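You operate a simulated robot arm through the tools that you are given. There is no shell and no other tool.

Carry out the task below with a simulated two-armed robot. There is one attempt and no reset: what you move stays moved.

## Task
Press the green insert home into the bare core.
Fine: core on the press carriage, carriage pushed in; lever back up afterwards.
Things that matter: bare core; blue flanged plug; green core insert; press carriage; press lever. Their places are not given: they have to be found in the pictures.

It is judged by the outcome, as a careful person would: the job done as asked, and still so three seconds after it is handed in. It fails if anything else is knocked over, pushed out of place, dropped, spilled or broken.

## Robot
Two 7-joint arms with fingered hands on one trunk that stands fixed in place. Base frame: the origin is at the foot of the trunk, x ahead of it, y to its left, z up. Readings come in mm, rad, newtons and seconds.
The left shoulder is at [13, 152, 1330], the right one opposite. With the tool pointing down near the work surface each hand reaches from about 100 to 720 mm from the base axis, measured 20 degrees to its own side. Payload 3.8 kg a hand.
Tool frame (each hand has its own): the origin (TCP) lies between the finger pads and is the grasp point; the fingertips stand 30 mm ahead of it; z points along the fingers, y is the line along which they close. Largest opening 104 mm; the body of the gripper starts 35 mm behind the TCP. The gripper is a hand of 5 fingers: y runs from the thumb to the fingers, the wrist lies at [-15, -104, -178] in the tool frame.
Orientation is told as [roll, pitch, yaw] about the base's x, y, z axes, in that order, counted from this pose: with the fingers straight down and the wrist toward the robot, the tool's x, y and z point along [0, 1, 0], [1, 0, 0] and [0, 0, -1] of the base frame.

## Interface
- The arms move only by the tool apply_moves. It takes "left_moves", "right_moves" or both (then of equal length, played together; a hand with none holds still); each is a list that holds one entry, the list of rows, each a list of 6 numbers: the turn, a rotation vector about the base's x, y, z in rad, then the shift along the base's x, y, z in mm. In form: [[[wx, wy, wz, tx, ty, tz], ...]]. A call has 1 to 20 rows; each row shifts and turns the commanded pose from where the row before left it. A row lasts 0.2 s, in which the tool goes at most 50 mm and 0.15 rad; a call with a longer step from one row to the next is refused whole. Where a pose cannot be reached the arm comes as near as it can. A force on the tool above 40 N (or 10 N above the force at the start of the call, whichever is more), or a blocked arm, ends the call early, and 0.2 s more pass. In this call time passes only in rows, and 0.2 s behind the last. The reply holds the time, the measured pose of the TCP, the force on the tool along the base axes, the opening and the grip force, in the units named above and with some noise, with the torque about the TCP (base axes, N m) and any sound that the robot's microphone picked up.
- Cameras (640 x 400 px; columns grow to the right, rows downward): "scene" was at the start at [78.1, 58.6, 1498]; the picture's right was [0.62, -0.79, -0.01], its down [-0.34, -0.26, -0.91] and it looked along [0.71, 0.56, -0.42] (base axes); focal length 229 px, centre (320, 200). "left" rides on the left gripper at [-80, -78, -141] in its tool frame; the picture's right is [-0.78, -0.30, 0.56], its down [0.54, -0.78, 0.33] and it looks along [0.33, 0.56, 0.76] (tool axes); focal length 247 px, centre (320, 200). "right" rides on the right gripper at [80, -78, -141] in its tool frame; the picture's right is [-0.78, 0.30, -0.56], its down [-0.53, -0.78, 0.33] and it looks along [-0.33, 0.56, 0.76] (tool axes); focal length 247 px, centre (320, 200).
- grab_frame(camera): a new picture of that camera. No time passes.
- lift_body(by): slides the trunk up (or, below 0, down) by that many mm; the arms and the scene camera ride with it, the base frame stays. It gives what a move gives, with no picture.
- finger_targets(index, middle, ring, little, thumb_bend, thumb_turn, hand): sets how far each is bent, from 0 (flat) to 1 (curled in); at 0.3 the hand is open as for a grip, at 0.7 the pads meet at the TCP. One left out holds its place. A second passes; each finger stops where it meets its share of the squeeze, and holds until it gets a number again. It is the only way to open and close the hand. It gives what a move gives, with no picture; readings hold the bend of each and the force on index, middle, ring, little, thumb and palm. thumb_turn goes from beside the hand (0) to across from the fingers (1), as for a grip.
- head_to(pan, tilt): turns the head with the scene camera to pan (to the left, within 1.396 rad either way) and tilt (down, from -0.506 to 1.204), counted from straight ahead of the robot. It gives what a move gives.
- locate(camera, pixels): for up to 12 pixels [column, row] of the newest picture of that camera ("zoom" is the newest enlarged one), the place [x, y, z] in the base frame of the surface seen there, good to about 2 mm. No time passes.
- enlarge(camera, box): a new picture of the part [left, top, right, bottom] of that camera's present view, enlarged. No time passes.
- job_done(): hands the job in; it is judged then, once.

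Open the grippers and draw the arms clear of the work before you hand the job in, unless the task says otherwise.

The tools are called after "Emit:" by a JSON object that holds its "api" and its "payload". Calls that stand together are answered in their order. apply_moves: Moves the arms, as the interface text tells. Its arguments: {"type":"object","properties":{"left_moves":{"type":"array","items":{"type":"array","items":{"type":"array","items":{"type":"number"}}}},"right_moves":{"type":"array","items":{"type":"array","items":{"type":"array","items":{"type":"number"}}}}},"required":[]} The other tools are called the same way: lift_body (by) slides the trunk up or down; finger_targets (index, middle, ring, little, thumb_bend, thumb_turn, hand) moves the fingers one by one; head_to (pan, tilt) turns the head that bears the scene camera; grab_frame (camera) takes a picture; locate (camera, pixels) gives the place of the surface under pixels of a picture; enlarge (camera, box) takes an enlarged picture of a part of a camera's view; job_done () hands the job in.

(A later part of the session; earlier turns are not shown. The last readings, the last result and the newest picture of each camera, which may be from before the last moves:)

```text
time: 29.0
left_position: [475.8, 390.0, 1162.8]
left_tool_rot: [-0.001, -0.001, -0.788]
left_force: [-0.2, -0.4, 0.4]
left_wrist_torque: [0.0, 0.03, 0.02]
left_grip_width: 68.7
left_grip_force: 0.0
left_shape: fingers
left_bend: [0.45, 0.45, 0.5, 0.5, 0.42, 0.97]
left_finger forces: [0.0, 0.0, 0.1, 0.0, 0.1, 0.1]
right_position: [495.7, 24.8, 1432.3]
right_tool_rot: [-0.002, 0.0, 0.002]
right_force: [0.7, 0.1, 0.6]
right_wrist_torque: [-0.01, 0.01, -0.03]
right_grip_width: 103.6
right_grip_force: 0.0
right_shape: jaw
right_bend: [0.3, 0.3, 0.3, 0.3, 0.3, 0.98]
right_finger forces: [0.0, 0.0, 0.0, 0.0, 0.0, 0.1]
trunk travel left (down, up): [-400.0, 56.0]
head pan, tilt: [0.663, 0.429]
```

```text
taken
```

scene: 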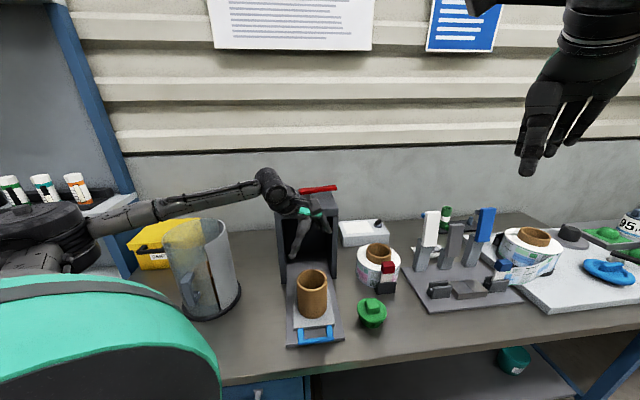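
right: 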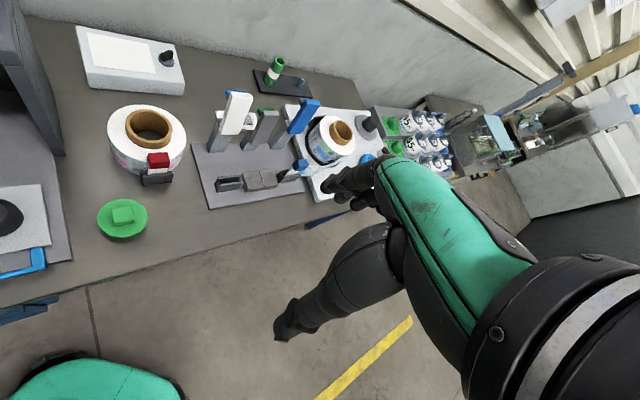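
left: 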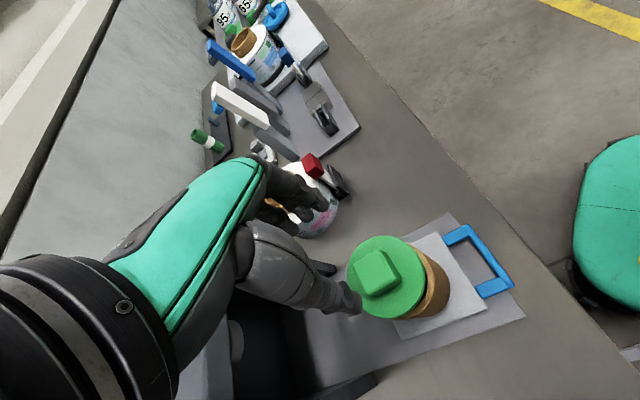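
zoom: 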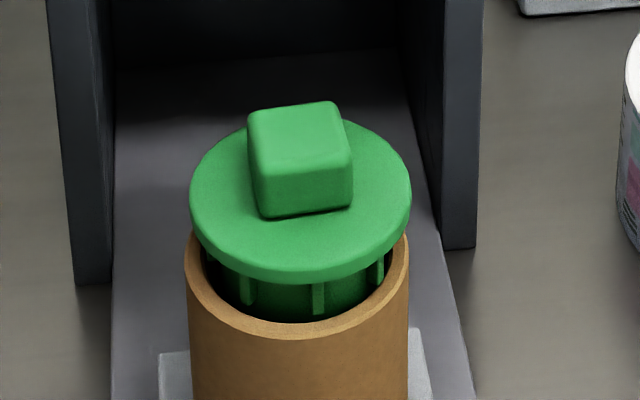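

The hand is clear. I locate flange and rim points to check that the insert stands level before moving the carriage.

Emit:
{"api": "locate", "payload": {"camera": "zoom", "pixels": [[197, 200], [215, 155], [220, 240], [270, 258], [340, 250], [395, 215], [400, 180], [380, 145], [280, 235], [300, 130], [260, 120], [340, 160]]}}

Emit:
{"api": "locate", "payload": {"camera": "zoom", "pixels": [[193, 260], [215, 305], [270, 330], [340, 325], [390, 290], [403, 255], [250, 200], [350, 190], [318, 310], [247, 300], [290, 320], [380, 280]]}}

```text
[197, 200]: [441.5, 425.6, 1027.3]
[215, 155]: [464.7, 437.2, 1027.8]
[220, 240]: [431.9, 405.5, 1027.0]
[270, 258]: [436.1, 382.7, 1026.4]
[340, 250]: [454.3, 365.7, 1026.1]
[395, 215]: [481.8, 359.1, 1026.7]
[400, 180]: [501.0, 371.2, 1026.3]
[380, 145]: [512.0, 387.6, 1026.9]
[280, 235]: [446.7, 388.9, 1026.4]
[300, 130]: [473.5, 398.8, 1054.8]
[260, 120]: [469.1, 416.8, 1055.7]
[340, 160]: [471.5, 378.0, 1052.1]
```

```text
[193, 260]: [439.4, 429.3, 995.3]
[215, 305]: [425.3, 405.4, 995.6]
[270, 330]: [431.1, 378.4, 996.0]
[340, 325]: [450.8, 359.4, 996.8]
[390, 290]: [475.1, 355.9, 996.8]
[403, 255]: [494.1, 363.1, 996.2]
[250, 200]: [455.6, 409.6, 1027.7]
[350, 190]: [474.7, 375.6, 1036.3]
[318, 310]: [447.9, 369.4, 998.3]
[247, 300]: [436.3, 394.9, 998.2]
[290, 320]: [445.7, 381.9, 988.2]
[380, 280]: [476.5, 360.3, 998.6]
```

The flange is level at z≈1027. I take a very tight enlargement of the rib/rim zone to check that the ribs sit inside the bore.

Emit:
{"api": "enlarge", "payload": {"camera": "scene", "box": [297, 270, 331, 295]}}

Emit:
{"api": "enlarge", "payload": {"camera": "left", "box": [330, 215, 470, 345]}}

```text
16.00 times, centred on (314, 282) of scene
```

zoom: 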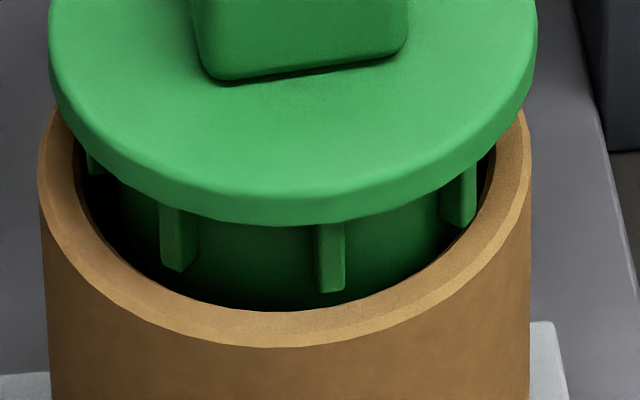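

```text
3.08 times, centred on (400, 280) of left
```

zoom: 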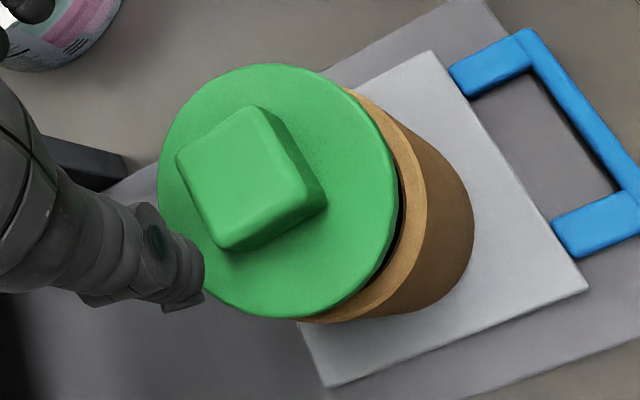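

The insert looks slightly right of the bore centre (left gap ~37 px, right ~22 px, about 1 mm). I measure both circles with more points.

Emit:
{"api": "enlarge", "payload": {"camera": "scene", "box": [290, 250, 340, 295]}}

Emit:
{"api": "locate", "payload": {"camera": "zoom", "pixels": [[168, 190], [172, 165], [190, 135], [175, 220], [200, 250], [240, 272], [290, 280], [340, 270], [380, 248], [415, 210], [428, 170], [410, 130]]}}

Emit:
{"api": "locate", "payload": {"camera": "zoom", "pixels": [[165, 255], [163, 290], [180, 315], [200, 335], [230, 350], [260, 358], [300, 358], [340, 350], [370, 335], [400, 310], [420, 280], [423, 255]]}}

```text
8.89 times, centred on (315, 272) of scene
```

zoom: 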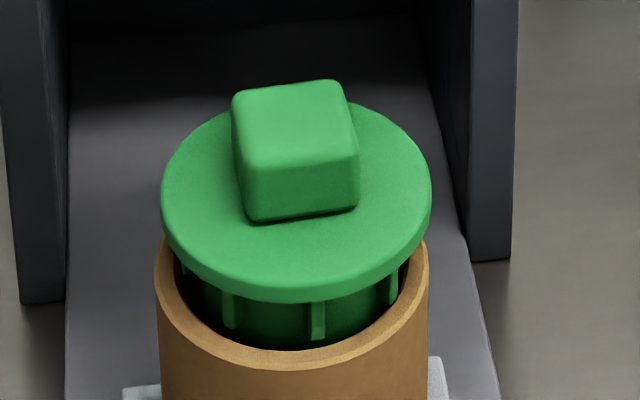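

```text
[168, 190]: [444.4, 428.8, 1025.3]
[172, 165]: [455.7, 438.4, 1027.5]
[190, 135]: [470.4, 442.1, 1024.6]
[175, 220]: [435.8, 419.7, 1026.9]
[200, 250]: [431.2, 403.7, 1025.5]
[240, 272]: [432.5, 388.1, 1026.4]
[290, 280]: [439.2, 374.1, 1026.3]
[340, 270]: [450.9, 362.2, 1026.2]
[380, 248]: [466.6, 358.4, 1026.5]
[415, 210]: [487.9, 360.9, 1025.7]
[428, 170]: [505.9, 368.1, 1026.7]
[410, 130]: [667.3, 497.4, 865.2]
```

```text
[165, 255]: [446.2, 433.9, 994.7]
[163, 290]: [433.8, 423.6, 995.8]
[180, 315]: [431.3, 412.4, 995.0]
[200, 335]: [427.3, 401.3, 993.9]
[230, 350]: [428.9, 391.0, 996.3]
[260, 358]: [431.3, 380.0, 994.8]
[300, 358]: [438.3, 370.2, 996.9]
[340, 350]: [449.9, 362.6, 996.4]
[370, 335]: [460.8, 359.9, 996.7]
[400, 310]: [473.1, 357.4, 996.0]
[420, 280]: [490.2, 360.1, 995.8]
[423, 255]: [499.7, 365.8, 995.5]
```

The insert is within ~2 mm of the core's axis and level, so I go on to the carriage. I close the fingers into a pushing shape and move to behind the blue handle, turning yaw to +45° along the press axis.

Emit:
{"api": "finger_targets", "payload": {"hand": "left", "index": 0.65, "middle": 0.65, "ring": 0.65, "little": 0.65, "thumb_bend": 0.6}}

Emit:
{"api": "apply_moves", "payload": {"left_moves": [[[0, 0, 0.143, -12, -12, 0], [0, 0, 0.143, -12, -12, 0], [0, 0, 0.143, -13, -11, 0], [0, 0, 0.143, -13, -11, 0], [0, 0, 0.143, -13, -11, 0], [0, 0, 0.143, -13, -11, -10], [0, 0, 0.143, -13, -11, -20], [0, 0, 0.143, -13, -11, -30], [0, 0, 0.143, -13, -11, -30], [0, 0, 0.142, -13, -11, -30], [0, 0, 0.142, -13, -11, -30]]]}}

Emit:
{"api": "grab_frame", "payload": {"camera": "scene"}}

Emit:
{"api": "grab_frame", "payload": {"camera": "left"}}

```text
time: 30.0
left_position: [475.9, 389.7, 1162.8]
left_tool_rot: [-0.003, -0.001, -0.785]
left_force: [-0.5, 0.2, -0.4]
left_wrist_torque: [0.02, -0.01, -0.02]
left_grip_width: 20.4
left_grip_force: 0.0
left_shape: fingers
left_bend: [0.65, 0.65, 0.65, 0.65, 0.6, 0.97]
left_finger forces: [0.1, 0.1, 0.0, 0.0, 0.0, 0.1]
right_position: [496.8, 23.8, 1432.1]
right_tool_rot: [0.0, 0.0, 0.001]
right_force: [-0.4, 0.2, -0.5]
right_wrist_torque: [-0.02, 0.0, 0.04]
right_grip_width: 103.7
right_grip_force: 0.0
right_shape: jaw
right_bend: [0.3, 0.3, 0.3, 0.3, 0.3, 0.98]
right_finger forces: [0.0, 0.0, 0.0, 0.0, 0.1, 0.0]
trunk travel left (down, up): [-400.0, 56.0]
head pan, tilt: [0.663, 0.429]
```

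```text
time: 32.4
left_position: [335.2, 266.4, 1013.5]
left_tool_rot: [-0.002, -0.002, 0.786]
left_force: [-0.1, 0.0, -0.5]
left_wrist_torque: [0.0, -0.01, -0.03]
left_grip_width: 20.2
left_grip_force: 0.1
left_shape: fingers
left_bend: [0.65, 0.65, 0.65, 0.65, 0.6, 0.97]
left_finger forces: [0.0, 0.0, 0.1, 0.0, 0.0, 0.0]
right_position: [496.6, 23.0, 1433.3]
right_tool_rot: [0.0, 0.001, 0.0]
right_force: [-0.3, -0.2, 0.4]
right_wrist_torque: [0.02, 0.02, -0.02]
right_grip_width: 103.6
right_grip_force: 0.1
right_shape: jaw
right_bend: [0.3, 0.3, 0.3, 0.3, 0.3, 0.98]
right_finger forces: [0.1, 0.0, 0.0, 0.0, 0.0, 0.0]
trunk travel left (down, up): [-400.0, 56.0]
head pan, tilt: [0.663, 0.429]
```

```text
taken
```

scene: 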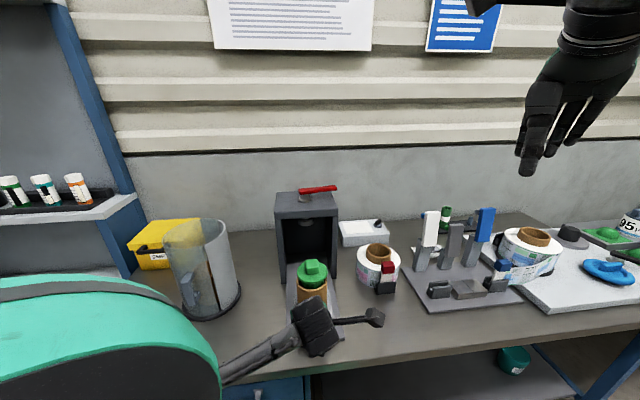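

```text
taken
```

left: 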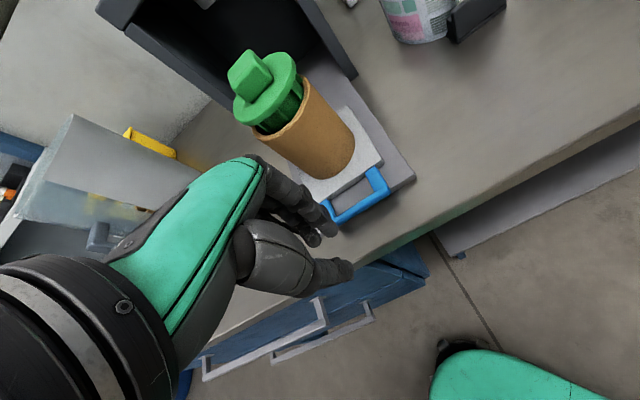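

The hand hovers in front of the handle (left view: handle at (358,200), fingers at (320,220)). I locate handle and fingertip points and the table edge.

Emit:
{"api": "enlarge", "payload": {"camera": "left", "box": [230, 140, 430, 300]}}

Emit:
{"api": "locate", "payload": {"camera": "left", "pixels": [[333, 220], [360, 206], [387, 190], [375, 172], [322, 203], [336, 228], [347, 273], [318, 240], [300, 236], [390, 240], [310, 290], [365, 190]]}}

```text
2.50 times, centred on (330, 220) of left
```

zoom: 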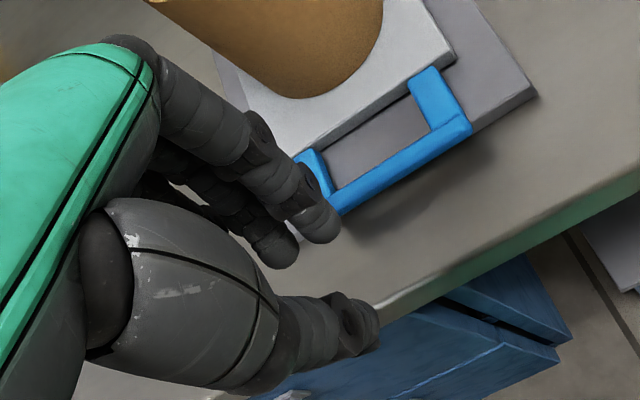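

```text
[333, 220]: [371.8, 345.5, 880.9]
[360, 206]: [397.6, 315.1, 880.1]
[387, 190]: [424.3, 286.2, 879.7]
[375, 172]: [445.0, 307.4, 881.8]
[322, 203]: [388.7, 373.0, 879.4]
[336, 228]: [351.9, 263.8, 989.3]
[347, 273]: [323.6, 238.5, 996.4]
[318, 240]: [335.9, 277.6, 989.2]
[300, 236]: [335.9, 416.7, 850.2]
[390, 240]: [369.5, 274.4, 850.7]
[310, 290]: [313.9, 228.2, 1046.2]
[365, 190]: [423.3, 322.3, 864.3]
```

Handle bar's outer edge is near s≈502 along the press axis with top at z≈880; fingertips stand 24 mm below the TCP. I lower in front of the handle to TCP z≈892, shifting sideways to centre the fingers on the bar.

Emit:
{"api": "apply_moves", "payload": {"left_moves": [[[0, 0, 0, 2.3, -2.3, -24.3], [0, 0, 0, 2.3, -2.3, -24.3], [0, 0, 0, 2.3, -2.3, -24.3], [0, 0, 0, 2.3, -2.3, -24.3], [0, 0, 0, 2.1, -2.1, -24.3]]]}}

Emit:
{"api": "enlarge", "payload": {"camera": "left", "box": [230, 100, 430, 300]}}

Emit:
{"api": "enlarge", "payload": {"camera": "scene", "box": [250, 250, 400, 390]}}

```text
time: 33.6
left_position: [346.1, 256.0, 890.0]
left_tool_rot: [-0.002, -0.003, 0.786]
left_force: [-0.1, -0.9, 0.3]
left_wrist_torque: [0.0, -0.02, -0.04]
left_grip_width: 20.1
left_grip_force: 0.1
left_shape: fingers
left_bend: [0.65, 0.65, 0.65, 0.65, 0.6, 0.97]
left_finger forces: [0.0, 0.1, 0.0, 0.0, 0.0, 0.0]
right_position: [495.8, 23.2, 1431.2]
right_tool_rot: [0.001, -0.001, 0.0]
right_force: [-1.5, 0.0, -0.1]
right_wrist_torque: [0.01, 0.0, -0.04]
right_grip_width: 103.8
right_grip_force: 0.0
right_shape: jaw
right_bend: [0.3, 0.3, 0.3, 0.3, 0.3, 0.98]
right_finger forces: [0.1, 0.0, 0.1, 0.0, 0.0, 0.1]
trunk travel left (down, up): [-400.0, 56.0]
head pan, tilt: [0.663, 0.429]
```

```text
2.00 times, centred on (330, 200) of left
```

zoom: 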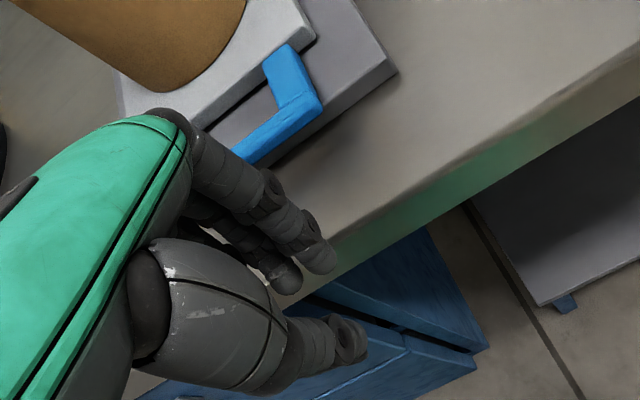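

```text
2.86 times, centred on (325, 320) of scene
```

zoom: 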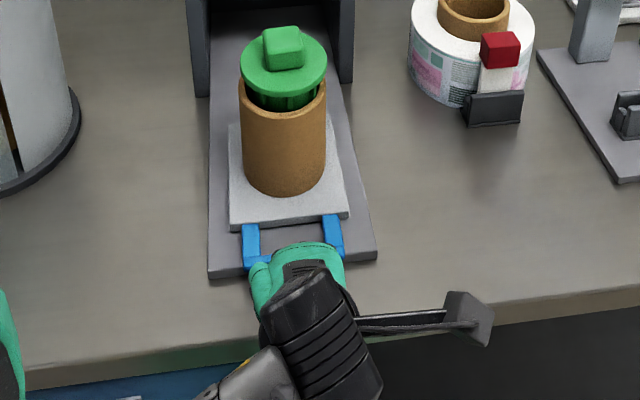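

The hand is in front of the handle at TCP (346,256,890). I approach along (0.707,0.707) for about 45 mm, then check contact.

Emit:
{"api": "apply_moves", "payload": {"left_moves": [[[0, 0, 0, 6.4, 6.4, 1], [0, 0, 0, 6.4, 6.4, 1], [0, 0, 0, 6.4, 6.4, 0], [0, 0, 0, 6.4, 6.4, 0], [0, 0, 0, 6.4, 6.4, 0]]]}}

Emit:
{"api": "enlarge", "payload": {"camera": "left", "box": [230, 100, 430, 300]}}

Emit:
{"api": "enlarge", "payload": {"camera": "scene", "box": [250, 250, 400, 390]}}

```text
time: 34.8
left_position: [377.4, 287.8, 893.1]
left_tool_rot: [-0.001, 0.0, 0.784]
left_force: [0.1, -0.2, -0.1]
left_wrist_torque: [0.0, 0.01, -0.02]
left_grip_width: 20.0
left_grip_force: 0.0
left_shape: fingers
left_bend: [0.65, 0.65, 0.65, 0.65, 0.6, 0.97]
left_finger forces: [0.0, 0.0, 0.0, 0.0, 0.0, 0.0]
right_position: [495.8, 24.1, 1431.9]
right_tool_rot: [0.002, 0.0, -0.001]
right_force: [-0.4, 0.6, 0.5]
right_wrist_torque: [0.02, -0.01, 0.0]
right_grip_width: 103.6
right_grip_force: 0.0
right_shape: jaw
right_bend: [0.3, 0.3, 0.3, 0.3, 0.3, 0.98]
right_finger forces: [0.0, 0.1, 0.0, 0.0, 0.1, 0.0]
trunk travel left (down, up): [-400.0, 56.0]
head pan, tilt: [0.663, 0.429]
```

```text
2.00 times, centred on (330, 200) of left
```

zoom: 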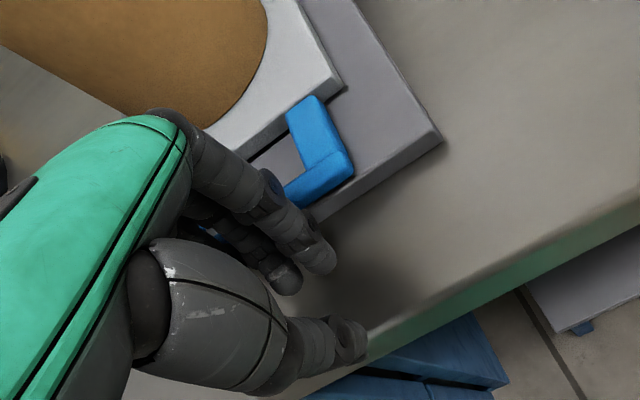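

```text
2.86 times, centred on (325, 320) of scene
```

zoom: 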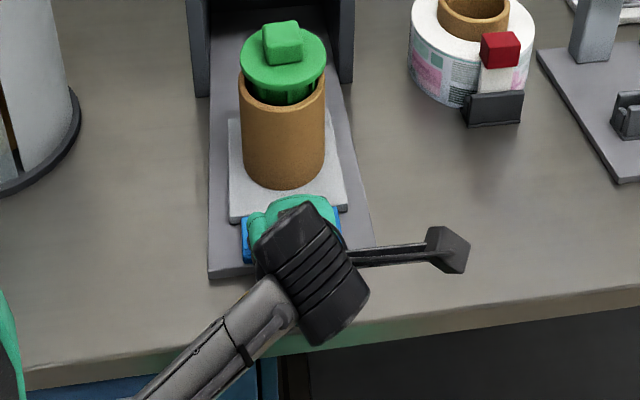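

The core and insert seem to have shifted slightly in the picture (core bottom from row ~194 to ~187), though forces read zero. I look closely before pushing further.

Emit:
{"api": "enlarge", "payload": {"camera": "scene", "box": [285, 250, 350, 350]}}

Emit:
{"api": "grab_frame", "payload": {"camera": "left"}}

Emit:
{"api": "grab_frame", "payload": {"camera": "right"}}

```text
4.00 times, centred on (318, 300) of scene
```

zoom: 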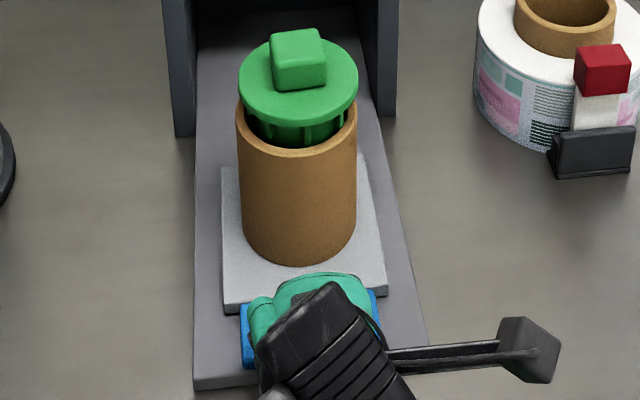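

```text
taken
```

left: 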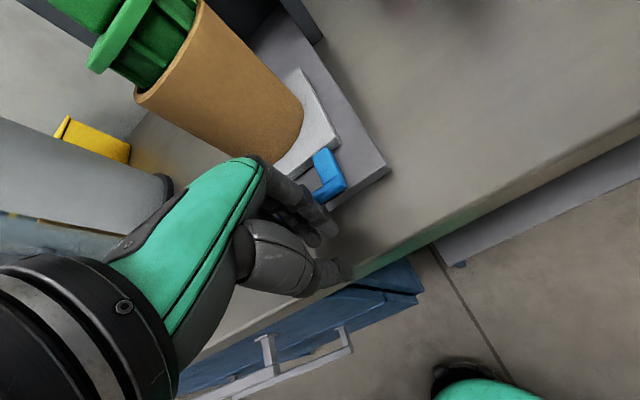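

```text
taken
```

right: 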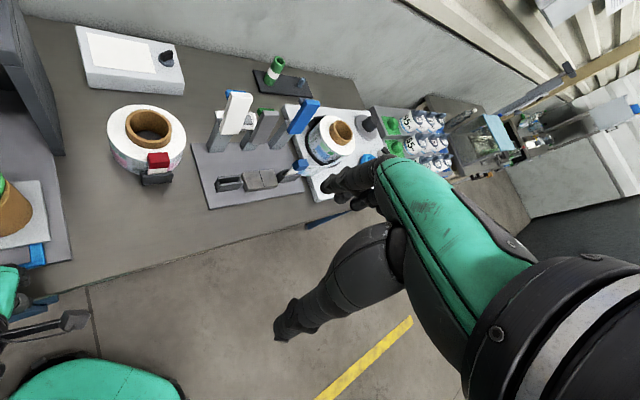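

I locate core rim, core base, and flange points to see whether the core is still upright on the plate.

Emit:
{"api": "locate", "payload": {"camera": "zoom", "pixels": [[241, 120], [255, 140], [290, 153], [330, 145], [353, 120], [250, 245], [295, 262], [340, 248], [350, 235], [295, 210], [250, 200], [350, 190]]}}

Emit:
{"api": "locate", "payload": {"camera": "zoom", "pixels": [[243, 85], [255, 105], [290, 118], [330, 108], [352, 88], [345, 60], [270, 60], [300, 50], [225, 300], [385, 288], [223, 172], [365, 160]]}}

```text
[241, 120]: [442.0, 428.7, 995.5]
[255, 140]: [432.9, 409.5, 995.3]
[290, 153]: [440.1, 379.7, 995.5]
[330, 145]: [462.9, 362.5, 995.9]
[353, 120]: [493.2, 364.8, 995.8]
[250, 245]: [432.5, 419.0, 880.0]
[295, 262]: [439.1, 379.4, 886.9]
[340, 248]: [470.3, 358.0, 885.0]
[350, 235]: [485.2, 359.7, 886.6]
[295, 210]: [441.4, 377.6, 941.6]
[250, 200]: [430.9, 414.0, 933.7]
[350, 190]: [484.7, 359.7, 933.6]
```

```text
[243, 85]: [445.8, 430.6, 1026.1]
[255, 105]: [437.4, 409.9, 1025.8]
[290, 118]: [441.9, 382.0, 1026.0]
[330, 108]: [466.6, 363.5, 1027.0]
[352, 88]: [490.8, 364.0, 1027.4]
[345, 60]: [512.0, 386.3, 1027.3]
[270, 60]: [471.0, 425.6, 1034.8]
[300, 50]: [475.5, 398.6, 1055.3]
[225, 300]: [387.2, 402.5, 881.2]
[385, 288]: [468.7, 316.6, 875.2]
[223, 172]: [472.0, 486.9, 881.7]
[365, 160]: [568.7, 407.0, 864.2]
```

The plate corners also moved about 6–7 mm along the press axis, so the fingers have simply begun to push the carriage and the core rides along upright. I keep pushing gently along (0.707,0.707).

Emit:
{"api": "apply_moves", "payload": {"left_moves": [[[0, 0, 0, 3, 3, 0], [0, 0, 0, 4, 4, 0], [0, 0, 0, 5, 5, 0], [0, 0, 0, 5, 5, 0], [0, 0, 0, 5, 5, 0], [0, 0, 0, 5, 5, 0], [0, 0, 0, 5, 5, 0], [0, 0, 0, 5, 5, 0], [0, 0, 0, 4, 4, 0], [0, 0, 0, 3, 3, 0]]]}}

Emit:
{"api": "enlarge", "payload": {"camera": "scene", "box": [260, 200, 380, 340]}}

Emit:
{"api": "grab_frame", "payload": {"camera": "left"}}

```text
time: 37.0
left_position: [421.9, 329.5, 894.1]
left_tool_rot: [-0.002, -0.003, 0.784]
left_force: [-4.3, -4.9, 12.1]
left_wrist_torque: [-0.13, 0.06, -0.01]
left_grip_width: 16.2
left_grip_force: 6.5
left_shape: fingers
left_bend: [0.7, 0.67, 0.65, 0.65, 0.58, 0.97]
left_finger forces: [6.9, 3.4, 0.0, 0.1, 2.6, 0.0]
right_position: [494.0, 21.3, 1432.4]
right_tool_rot: [0.003, -0.002, 0.0]
right_force: [-0.6, -0.4, -1.2]
right_wrist_torque: [-0.01, -0.05, 0.0]
right_grip_width: 103.6
right_grip_force: 0.0
right_shape: jaw
right_bend: [0.3, 0.3, 0.3, 0.3, 0.3, 0.98]
right_finger forces: [0.1, 0.1, 0.0, 0.1, 0.0, 0.0]
trunk travel left (down, up): [-400.0, 56.0]
head pan, tilt: [0.663, 0.429]
```

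```text
2.86 times, centred on (320, 270) of scene
```

zoom: 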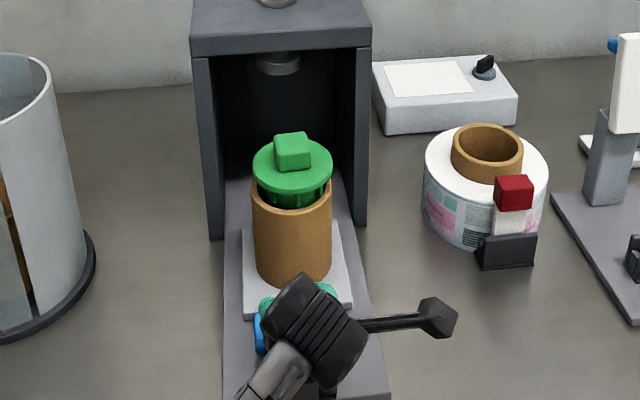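

```text
taken
```

left: 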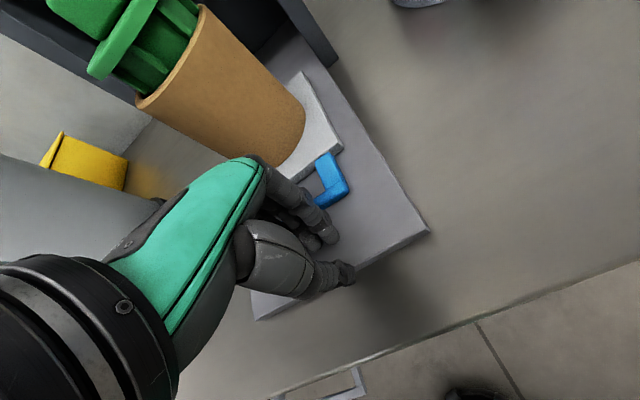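

The carriage is gliding in with the core upright. The reading shows 12 N upward, so fingertips likely graze the base plate; I raise 4 mm and keep pushing.

Emit:
{"api": "apply_moves", "payload": {"left_moves": [[[0, 0, 0, 1, 1, 4], [0, 0, 0, 4, 4, 0], [0, 0, 0, 5, 5, 0], [0, 0, 0, 5, 5, 0], [0, 0, 0, 5, 5, 0], [0, 0, 0, 5, 5, 0], [0, 0, 0, 5, 5, 0], [0, 0, 0, 5, 5, 0], [0, 0, 0, 5, 5, 0], [0, 0, 0, 4, 4, 0], [0, 0, 0, 3, 3, 0]]]}}

Emit:
{"api": "enlarge", "payload": {"camera": "scene", "box": [260, 180, 380, 330]}}

Emit:
{"api": "grab_frame", "payload": {"camera": "left"}}

```text
time: 39.4
left_position: [469.1, 379.1, 897.2]
left_tool_rot: [-0.002, -0.001, 0.786]
left_force: [-0.5, -1.3, 1.6]
left_wrist_torque: [-0.03, 0.02, -0.02]
left_grip_width: 19.9
left_grip_force: 0.5
left_shape: fingers
left_bend: [0.65, 0.66, 0.65, 0.65, 0.6, 0.97]
left_finger forces: [0.0, 0.8, 0.1, 0.0, 1.1, 0.1]
right_position: [496.3, 24.0, 1432.4]
right_tool_rot: [0.0, 0.0, 0.0]
right_force: [-0.3, 0.3, 0.5]
right_wrist_torque: [0.03, 0.0, -0.01]
right_grip_width: 103.6
right_grip_force: 0.1
right_shape: jaw
right_bend: [0.3, 0.3, 0.3, 0.3, 0.3, 0.98]
right_finger forces: [0.0, 0.1, 0.1, 0.0, 0.0, 0.1]
trunk travel left (down, up): [-400.0, 56.0]
head pan, tilt: [0.663, 0.429]
```

```text
2.67 times, centred on (320, 255) of scene
```

zoom: 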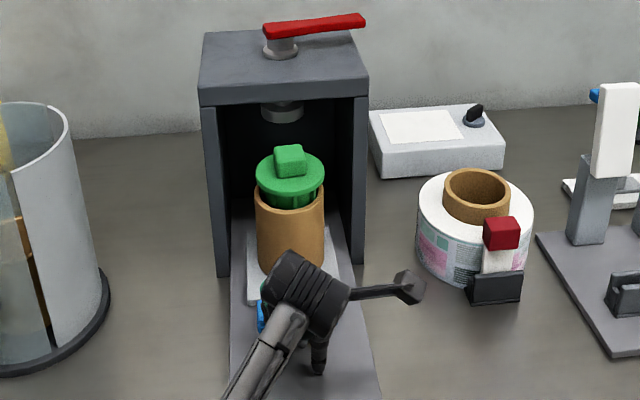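

```text
taken
```

left: 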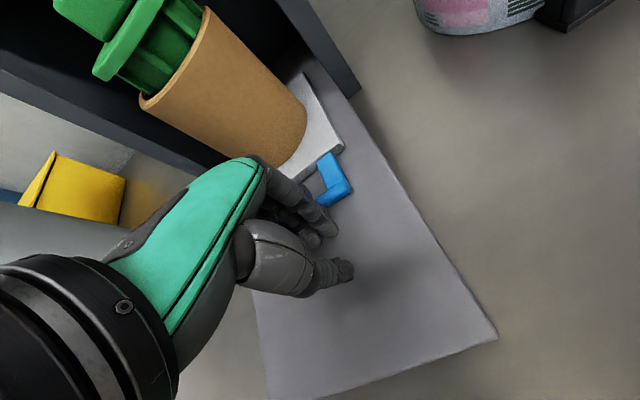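

About 80 mm of travel remains to bring the peg under the ram. I continue pushing, slowing toward the end.

Emit:
{"api": "apply_moves", "payload": {"left_moves": [[[0, 0, 0, 3, 3, 0], [0, 0, 0, 5, 5, 0], [0, 0, 0, 5, 5, 0], [0, 0, 0, 5, 5, 0], [0, 0, 0, 5, 5, 0], [0, 0, 0, 5, 5, 0], [0, 0, 0, 5, 5, 0], [0, 0, 0, 5, 5, 0], [0, 0, 0, 4, 4, 0], [0, 0, 0, 3, 3, 0]]]}}

Emit:
{"api": "enlarge", "payload": {"camera": "scene", "box": [260, 180, 380, 330]}}

Emit:
{"api": "grab_frame", "payload": {"camera": "left"}}

```text
time: 41.6
left_position: [514.2, 424.2, 897.9]
left_tool_rot: [-0.002, -0.002, 0.786]
left_force: [-0.5, -1.5, 2.7]
left_wrist_torque: [-0.08, 0.06, 0.03]
left_grip_width: 20.2
left_grip_force: 1.2
left_shape: fingers
left_bend: [0.65, 0.66, 0.65, 0.65, 0.59, 0.97]
left_finger forces: [0.1, 0.8, 0.0, 0.1, 1.4, 0.0]
right_position: [495.9, 23.6, 1433.3]
right_tool_rot: [-0.001, 0.0, -0.001]
right_force: [-0.1, 0.1, 0.4]
right_wrist_torque: [0.03, -0.01, 0.03]
right_grip_width: 103.7
right_grip_force: 0.1
right_shape: jaw
right_bend: [0.3, 0.3, 0.3, 0.3, 0.3, 0.98]
right_finger forces: [0.0, 0.0, 0.0, 0.0, 0.1, 0.0]
trunk travel left (down, up): [-400.0, 56.0]
head pan, tilt: [0.663, 0.429]
```

```text
2.67 times, centred on (320, 255) of scene
```

zoom: 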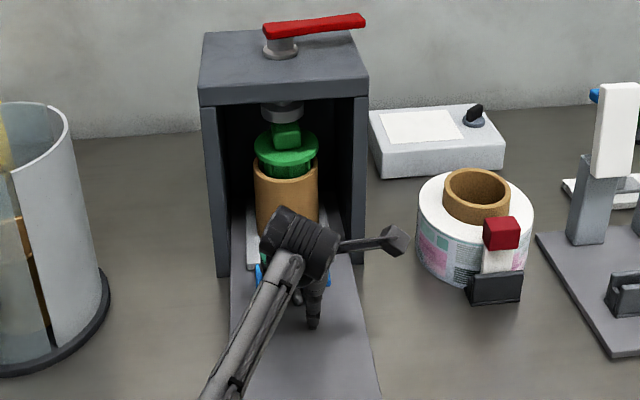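

```text
taken
```

left: 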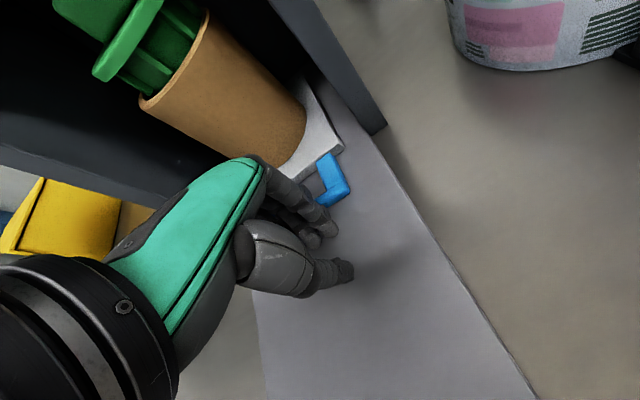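

The knob is almost below the ram. I push on in small steps, watching for the end stop.

Emit:
{"api": "apply_moves", "payload": {"left_moves": [[[0, 0, 0, 2, 2, 0], [0, 0, 0, 2.5, 2.5, 0], [0, 0, 0, 2.5, 2.5, 0], [0, 0, 0, 2.5, 2.5, 0], [0, 0, 0, 2, 2, 0]]]}}

Emit:
{"api": "enlarge", "payload": {"camera": "scene", "box": [280, 190, 350, 290]}}

```text
time: 42.8
left_position: [525.8, 435.1, 897.8]
left_tool_rot: [0.0, -0.002, 0.786]
left_force: [0.0, -0.7, 0.5]
left_wrist_torque: [0.03, 0.01, 0.03]
left_grip_width: 20.0
left_grip_force: 0.2
left_shape: fingers
left_bend: [0.65, 0.66, 0.65, 0.65, 0.6, 0.97]
left_finger forces: [0.1, 0.9, 0.0, 0.1, 0.1, 0.0]
right_position: [496.4, 24.9, 1432.5]
right_tool_rot: [0.001, 0.0, 0.0]
right_force: [0.8, 0.6, -0.3]
right_wrist_torque: [0.0, 0.03, -0.01]
right_grip_width: 103.6
right_grip_force: 0.0
right_shape: jaw
right_bend: [0.3, 0.3, 0.3, 0.3, 0.3, 0.98]
right_finger forces: [0.1, 0.0, 0.0, 0.1, 0.0, 0.0]
trunk travel left (down, up): [-400.0, 56.0]
head pan, tilt: [0.663, 0.429]
```

```text
4.00 times, centred on (315, 240) of scene
```

zoom: 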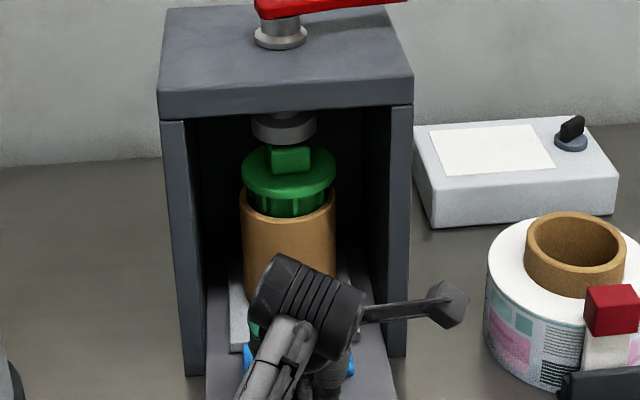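

I locate the ram, knob, flange, and core rim to compare their positions along the press axis.

Emit:
{"api": "locate", "payload": {"camera": "zoom", "pixels": [[285, 142], [255, 135], [314, 132], [290, 155], [275, 170], [305, 165], [245, 175], [290, 195], [333, 178], [260, 210], [290, 218], [325, 205]]}}

```text
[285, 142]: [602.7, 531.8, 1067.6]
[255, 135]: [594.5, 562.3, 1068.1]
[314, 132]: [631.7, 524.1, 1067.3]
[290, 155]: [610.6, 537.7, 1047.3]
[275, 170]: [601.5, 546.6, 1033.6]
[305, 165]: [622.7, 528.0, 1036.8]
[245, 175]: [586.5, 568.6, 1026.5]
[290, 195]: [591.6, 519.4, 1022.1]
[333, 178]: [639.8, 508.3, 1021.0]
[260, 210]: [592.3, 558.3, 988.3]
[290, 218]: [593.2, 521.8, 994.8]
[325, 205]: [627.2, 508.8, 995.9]
```

Knob and ram centres look aligned (s≈827 vs ≈826). I nudge a few millimetres more to see whether the carriage meets its end stop.

Emit:
{"api": "apply_moves", "payload": {"left_moves": [[[0, 0, 0, 1, 1, 0], [0, 0, 0, 1, 1, 0]]]}}

Emit:
{"api": "apply_moves", "payload": {"left_moves": [[[0, 0, 0, 1, 1, 0], [0, 0, 0, 1, 1, 0]]]}}

Emit:
{"api": "enlarge", "payload": {"camera": "scene", "box": [280, 190, 350, 290]}}

```text
time: 43.4
left_position: [528.0, 437.8, 898.0]
left_tool_rot: [0.0, -0.002, 0.787]
left_force: [-0.9, -1.4, 1.9]
left_wrist_torque: [-0.01, 0.0, 0.0]
left_grip_width: 20.0
left_grip_force: 0.5
left_shape: fingers
left_bend: [0.65, 0.66, 0.65, 0.65, 0.6, 0.97]
left_finger forces: [0.1, 1.6, 0.0, 0.0, 0.1, 0.0]
right_position: [496.9, 23.1, 1432.5]
right_tool_rot: [-0.001, 0.001, -0.001]
right_force: [0.1, 0.5, 0.3]
right_wrist_torque: [-0.02, -0.02, 0.0]
right_grip_width: 103.9
right_grip_force: 0.0
right_shape: jaw
right_bend: [0.3, 0.3, 0.3, 0.3, 0.3, 0.98]
right_finger forces: [0.1, 0.0, 0.0, 0.0, 0.0, 0.0]
trunk travel left (down, up): [-400.0, 56.0]
head pan, tilt: [0.663, 0.429]
```

```text
time: 44.0
left_position: [530.9, 440.1, 897.1]
left_tool_rot: [-0.001, -0.001, 0.784]
left_force: [-0.7, -0.8, 0.7]
left_wrist_torque: [0.02, 0.02, 0.01]
left_grip_width: 20.0
left_grip_force: 0.7
left_shape: fingers
left_bend: [0.65, 0.66, 0.65, 0.65, 0.6, 0.97]
left_finger forces: [0.1, 1.5, 0.0, 0.0, 0.4, 0.1]
right_position: [496.8, 24.5, 1432.4]
right_tool_rot: [0.0, 0.0, 0.0]
right_force: [0.2, -1.0, 0.1]
right_wrist_torque: [0.01, 0.0, 0.03]
right_grip_width: 103.6
right_grip_force: 0.0
right_shape: jaw
right_bend: [0.3, 0.3, 0.3, 0.3, 0.3, 0.98]
right_finger forces: [0.0, 0.0, 0.0, 0.0, 0.0, 0.1]
trunk travel left (down, up): [-400.0, 56.0]
head pan, tilt: [0.663, 0.429]
```

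```text
4.00 times, centred on (315, 240) of scene
```

zoom: 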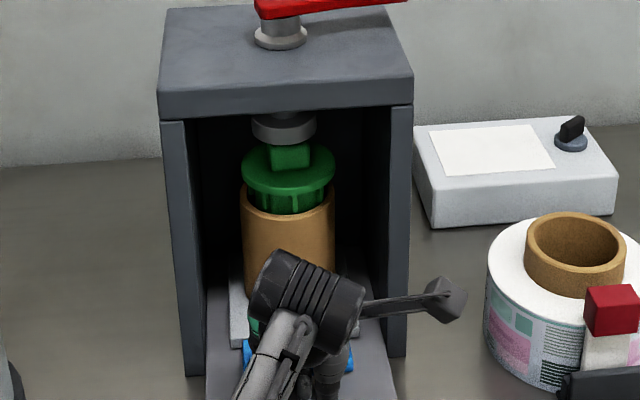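

Still no end stop. I locate the carriage plate corner, knob and ram again to measure precisely.

Emit:
{"api": "locate", "payload": {"camera": "zoom", "pixels": [[233, 340], [238, 330], [247, 365], [285, 142], [258, 130], [313, 130], [285, 155], [275, 168], [305, 163], [290, 195], [245, 170], [333, 175]]}}

Emit:
{"api": "enlarge", "payload": {"camera": "scene", "box": [292, 210, 337, 250]}}

```text
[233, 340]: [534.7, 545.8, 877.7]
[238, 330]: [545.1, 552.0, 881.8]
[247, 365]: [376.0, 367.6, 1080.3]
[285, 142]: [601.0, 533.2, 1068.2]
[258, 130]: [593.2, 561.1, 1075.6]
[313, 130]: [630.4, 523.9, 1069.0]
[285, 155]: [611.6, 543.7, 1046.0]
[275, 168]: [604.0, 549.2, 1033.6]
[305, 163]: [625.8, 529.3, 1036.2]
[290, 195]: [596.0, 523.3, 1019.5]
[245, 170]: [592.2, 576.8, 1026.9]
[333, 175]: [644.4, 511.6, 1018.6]
```

```text
10.00 times, centred on (314, 230) of scene
```

zoom: 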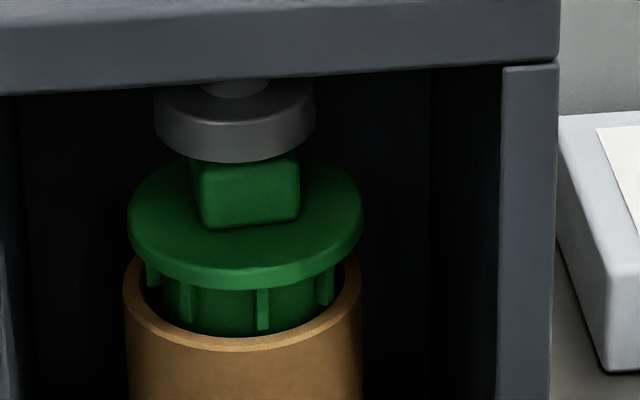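

The carriage has travelled about 216 mm and the ram centre corresponds to about 219 mm. I nudge 3 mm more to find the stop.

Emit:
{"api": "apply_moves", "payload": {"left_moves": [[[0, 0, 0, 1, 1, 0], [0, 0, 0, 1, 1, 0]]]}}

Emit:
{"api": "apply_moves", "payload": {"left_moves": [[[0, 0, 0, 1, 1, 0], [0, 0, 0, 1, 1, 0]]]}}

Emit:
{"api": "enlarge", "payload": {"camera": "scene", "box": [280, 190, 350, 290]}}

Emit:
{"api": "locate", "payload": {"camera": "zoom", "pixels": [[234, 338], [238, 330], [285, 155], [275, 168], [290, 195], [245, 170], [333, 175]]}}

```text
time: 44.6
left_position: [530.6, 441.7, 897.0]
left_tool_rot: [-0.002, -0.002, 0.785]
left_force: [-0.7, -1.5, 0.3]
left_wrist_torque: [0.02, 0.02, -0.01]
left_grip_width: 20.1
left_grip_force: 1.3
left_shape: fingers
left_bend: [0.65, 0.66, 0.65, 0.65, 0.6, 0.97]
left_finger forces: [0.0, 2.0, 0.0, 0.0, 0.3, 0.0]
right_position: [496.8, 24.5, 1432.7]
right_tool_rot: [0.0, 0.0, 0.0]
right_force: [0.0, -0.3, -0.8]
right_wrist_torque: [0.0, 0.01, -0.01]
right_grip_width: 103.7
right_grip_force: 0.0
right_shape: jaw
right_bend: [0.3, 0.3, 0.3, 0.3, 0.3, 0.98]
right_finger forces: [0.0, 0.1, 0.0, 0.1, 0.0, 0.0]
trunk travel left (down, up): [-400.0, 56.0]
head pan, tilt: [0.663, 0.429]
```

```text
time: 45.2
left_position: [532.8, 442.7, 896.2]
left_tool_rot: [-0.002, -0.003, 0.785]
left_force: [-3.6, -2.7, 3.7]
left_wrist_torque: [-0.08, 0.09, 0.04]
left_grip_width: 20.3
left_grip_force: 3.2
left_shape: fingers
left_bend: [0.65, 0.68, 0.65, 0.65, 0.59, 0.97]
left_finger forces: [0.0, 3.8, 0.0, 0.0, 2.3, 0.1]
right_position: [495.8, 22.9, 1431.6]
right_tool_rot: [0.001, 0.001, 0.0]
right_force: [0.6, 0.3, -0.2]
right_wrist_torque: [-0.02, -0.01, -0.01]
right_grip_width: 103.7
right_grip_force: 0.0
right_shape: jaw
right_bend: [0.3, 0.3, 0.3, 0.3, 0.3, 0.98]
right_finger forces: [0.0, 0.0, 0.0, 0.1, 0.0, 0.0]
trunk travel left (down, up): [-400.0, 56.0]
head pan, tilt: [0.663, 0.429]
```

```text
4.00 times, centred on (315, 240) of scene
```

zoom: 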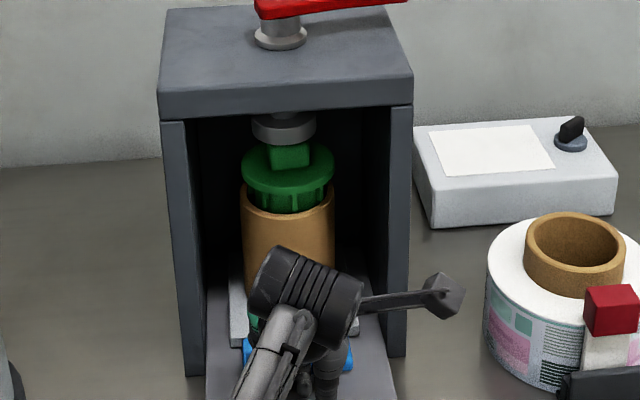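

```text
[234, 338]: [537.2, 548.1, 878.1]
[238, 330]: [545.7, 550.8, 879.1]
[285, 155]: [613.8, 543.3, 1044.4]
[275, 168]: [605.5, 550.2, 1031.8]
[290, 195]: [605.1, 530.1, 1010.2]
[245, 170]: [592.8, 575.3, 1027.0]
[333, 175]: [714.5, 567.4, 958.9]
```

The force along the axis is rising (about 4.5 N) and the carriage seems to be at its stop. I push 3 mm more to confirm.

Emit:
{"api": "apply_moves", "payload": {"left_moves": [[[0, 0, 0, 1, 1, 0], [0, 0, 0, 1, 1, 0]]]}}

Emit:
{"api": "enlarge", "payload": {"camera": "scene", "box": [280, 190, 350, 290]}}

Emit:
{"api": "locate", "payload": {"camera": "zoom", "pixels": [[234, 338], [238, 330], [285, 155], [275, 168], [245, 170]]}}

```text
time: 45.8
left_position: [535.3, 444.5, 897.1]
left_tool_rot: [0.0, -0.002, 0.785]
left_force: [-5.1, -3.8, 2.2]
left_wrist_torque: [-0.02, 0.07, 0.1]
left_grip_width: 19.9
left_grip_force: 3.7
left_shape: fingers
left_bend: [0.65, 0.71, 0.65, 0.65, 0.6, 0.97]
left_finger forces: [0.0, 5.9, 0.0, 0.1, 0.1, 0.1]
right_position: [496.5, 24.2, 1432.3]
right_tool_rot: [0.0, 0.0, 0.0]
right_force: [-0.1, -0.6, -0.1]
right_wrist_torque: [0.0, 0.0, 0.01]
right_grip_width: 103.6
right_grip_force: 0.0
right_shape: jaw
right_bend: [0.3, 0.3, 0.3, 0.3, 0.3, 0.98]
right_finger forces: [0.0, 0.0, 0.0, 0.0, 0.0, 0.0]
trunk travel left (down, up): [-400.0, 56.0]
head pan, tilt: [0.663, 0.429]
```

```text
4.00 times, centred on (315, 240) of scene
```

zoom: 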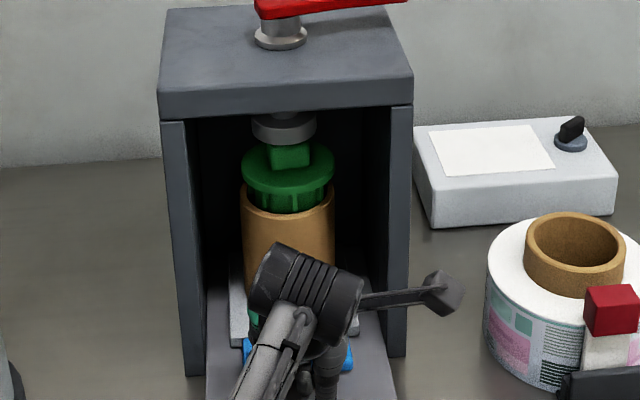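

```text
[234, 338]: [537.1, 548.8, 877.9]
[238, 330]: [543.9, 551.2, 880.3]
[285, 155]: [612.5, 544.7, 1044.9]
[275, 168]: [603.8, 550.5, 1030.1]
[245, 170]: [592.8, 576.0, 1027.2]
```

The picture is unchanged while the push force grew to ~6 N, so the carriage is fully in. I back the hand away along the press axis and raise it clear.

Emit:
{"api": "apply_moves", "payload": {"left_moves": [[[0, 0, 0, -6, -6, 0], [0, 0, 0, -15, -15, 1], [0, 0, 0, -22, -22, 2], [0, 0, 0, -25, -25, 5], [0, 0, 0, -10, -10, 30], [0, 0, 0, 0, 0, 40], [0, 0, 0, 0, 0, 40], [0, 0, 0, 0, 0, 40], [0, 0, 0, 0, 0, 40], [0, 0, 0, 0, 0, 40], [0, 0, 0, 0, 0, 40], [0, 0, 0, 0, 0, 40], [0, 0, 0, 0, 0, 40]]]}}

Emit:
{"api": "grab_frame", "payload": {"camera": "scene"}}

Emit:
{"api": "enlarge", "payload": {"camera": "scene", "box": [265, 170, 355, 300]}}

Emit:
{"api": "grab_frame", "payload": {"camera": "left"}}

```text
time: 48.6
left_position: [457.7, 366.0, 1256.3]
left_tool_rot: [0.001, -0.001, 0.785]
left_force: [0.7, 0.6, -0.4]
left_wrist_torque: [-0.01, -0.02, 0.02]
left_grip_width: 19.3
left_grip_force: 0.2
left_shape: fingers
left_bend: [0.65, 0.65, 0.65, 0.65, 0.6, 0.97]
left_finger forces: [0.0, 0.0, 0.0, 0.0, 0.0, 0.0]
right_position: [496.4, 23.7, 1432.8]
right_tool_rot: [0.002, -0.001, 0.0]
right_force: [0.1, -0.1, -0.4]
right_wrist_torque: [0.0, 0.01, 0.01]
right_grip_width: 103.7
right_grip_force: 0.1
right_shape: jaw
right_bend: [0.3, 0.3, 0.3, 0.3, 0.3, 0.98]
right_finger forces: [0.1, 0.0, 0.1, 0.0, 0.1, 0.0]
trunk travel left (down, up): [-400.0, 56.0]
head pan, tilt: [0.663, 0.429]
```

```text
taken
```

scene: 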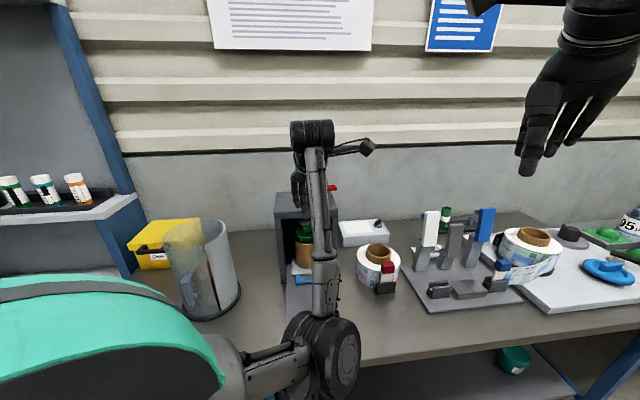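

```text
3.08 times, centred on (310, 235) of scene
```

zoom: 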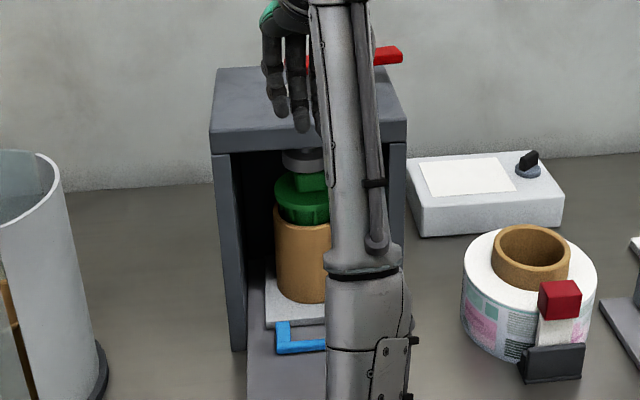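

```text
taken
```

left: 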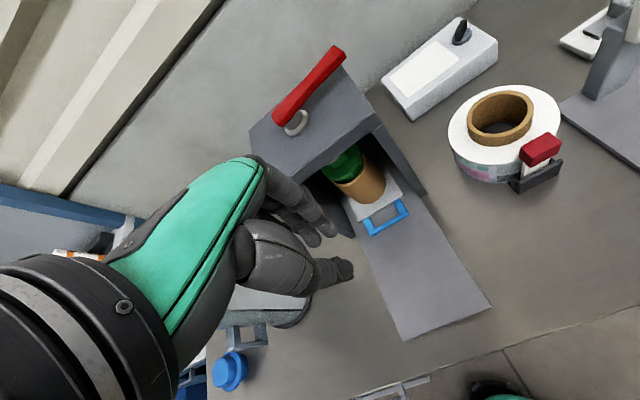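

The arm's elbow now hangs low in front of the table (scene (320,350)). I locate elbow and forearm points and the lever in the left view before moving forward.

Emit:
{"api": "locate", "payload": {"camera": "scene", "pixels": [[320, 350], [345, 360], [325, 300], [320, 240], [312, 180], [270, 375]]}}

Emit:
{"api": "locate", "payload": {"camera": "left", "pixels": [[280, 112], [290, 103], [305, 87], [320, 72], [335, 55], [343, 50], [297, 124], [300, 80], [325, 78], [270, 120], [340, 65], [285, 128]]}}

Emit:
{"api": "enlarge", "payload": {"camera": "left", "box": [230, 30, 430, 240]}}

```text
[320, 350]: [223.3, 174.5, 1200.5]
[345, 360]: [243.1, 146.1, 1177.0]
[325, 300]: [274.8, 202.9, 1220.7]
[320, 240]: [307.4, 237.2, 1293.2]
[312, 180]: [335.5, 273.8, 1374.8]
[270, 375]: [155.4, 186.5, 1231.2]
```

```text
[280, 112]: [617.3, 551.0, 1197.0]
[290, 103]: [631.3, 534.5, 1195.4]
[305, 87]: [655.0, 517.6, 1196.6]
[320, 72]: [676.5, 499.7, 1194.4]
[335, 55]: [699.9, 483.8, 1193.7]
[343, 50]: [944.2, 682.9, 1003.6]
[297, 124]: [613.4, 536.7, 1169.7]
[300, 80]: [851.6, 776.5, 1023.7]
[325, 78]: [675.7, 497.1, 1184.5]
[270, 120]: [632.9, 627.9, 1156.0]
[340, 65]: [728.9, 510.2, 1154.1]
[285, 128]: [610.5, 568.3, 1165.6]
```

```text
1.90 times, centred on (330, 135) of left
```

zoom: 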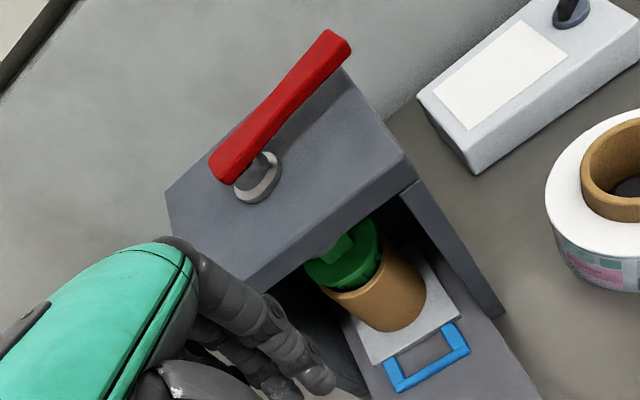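

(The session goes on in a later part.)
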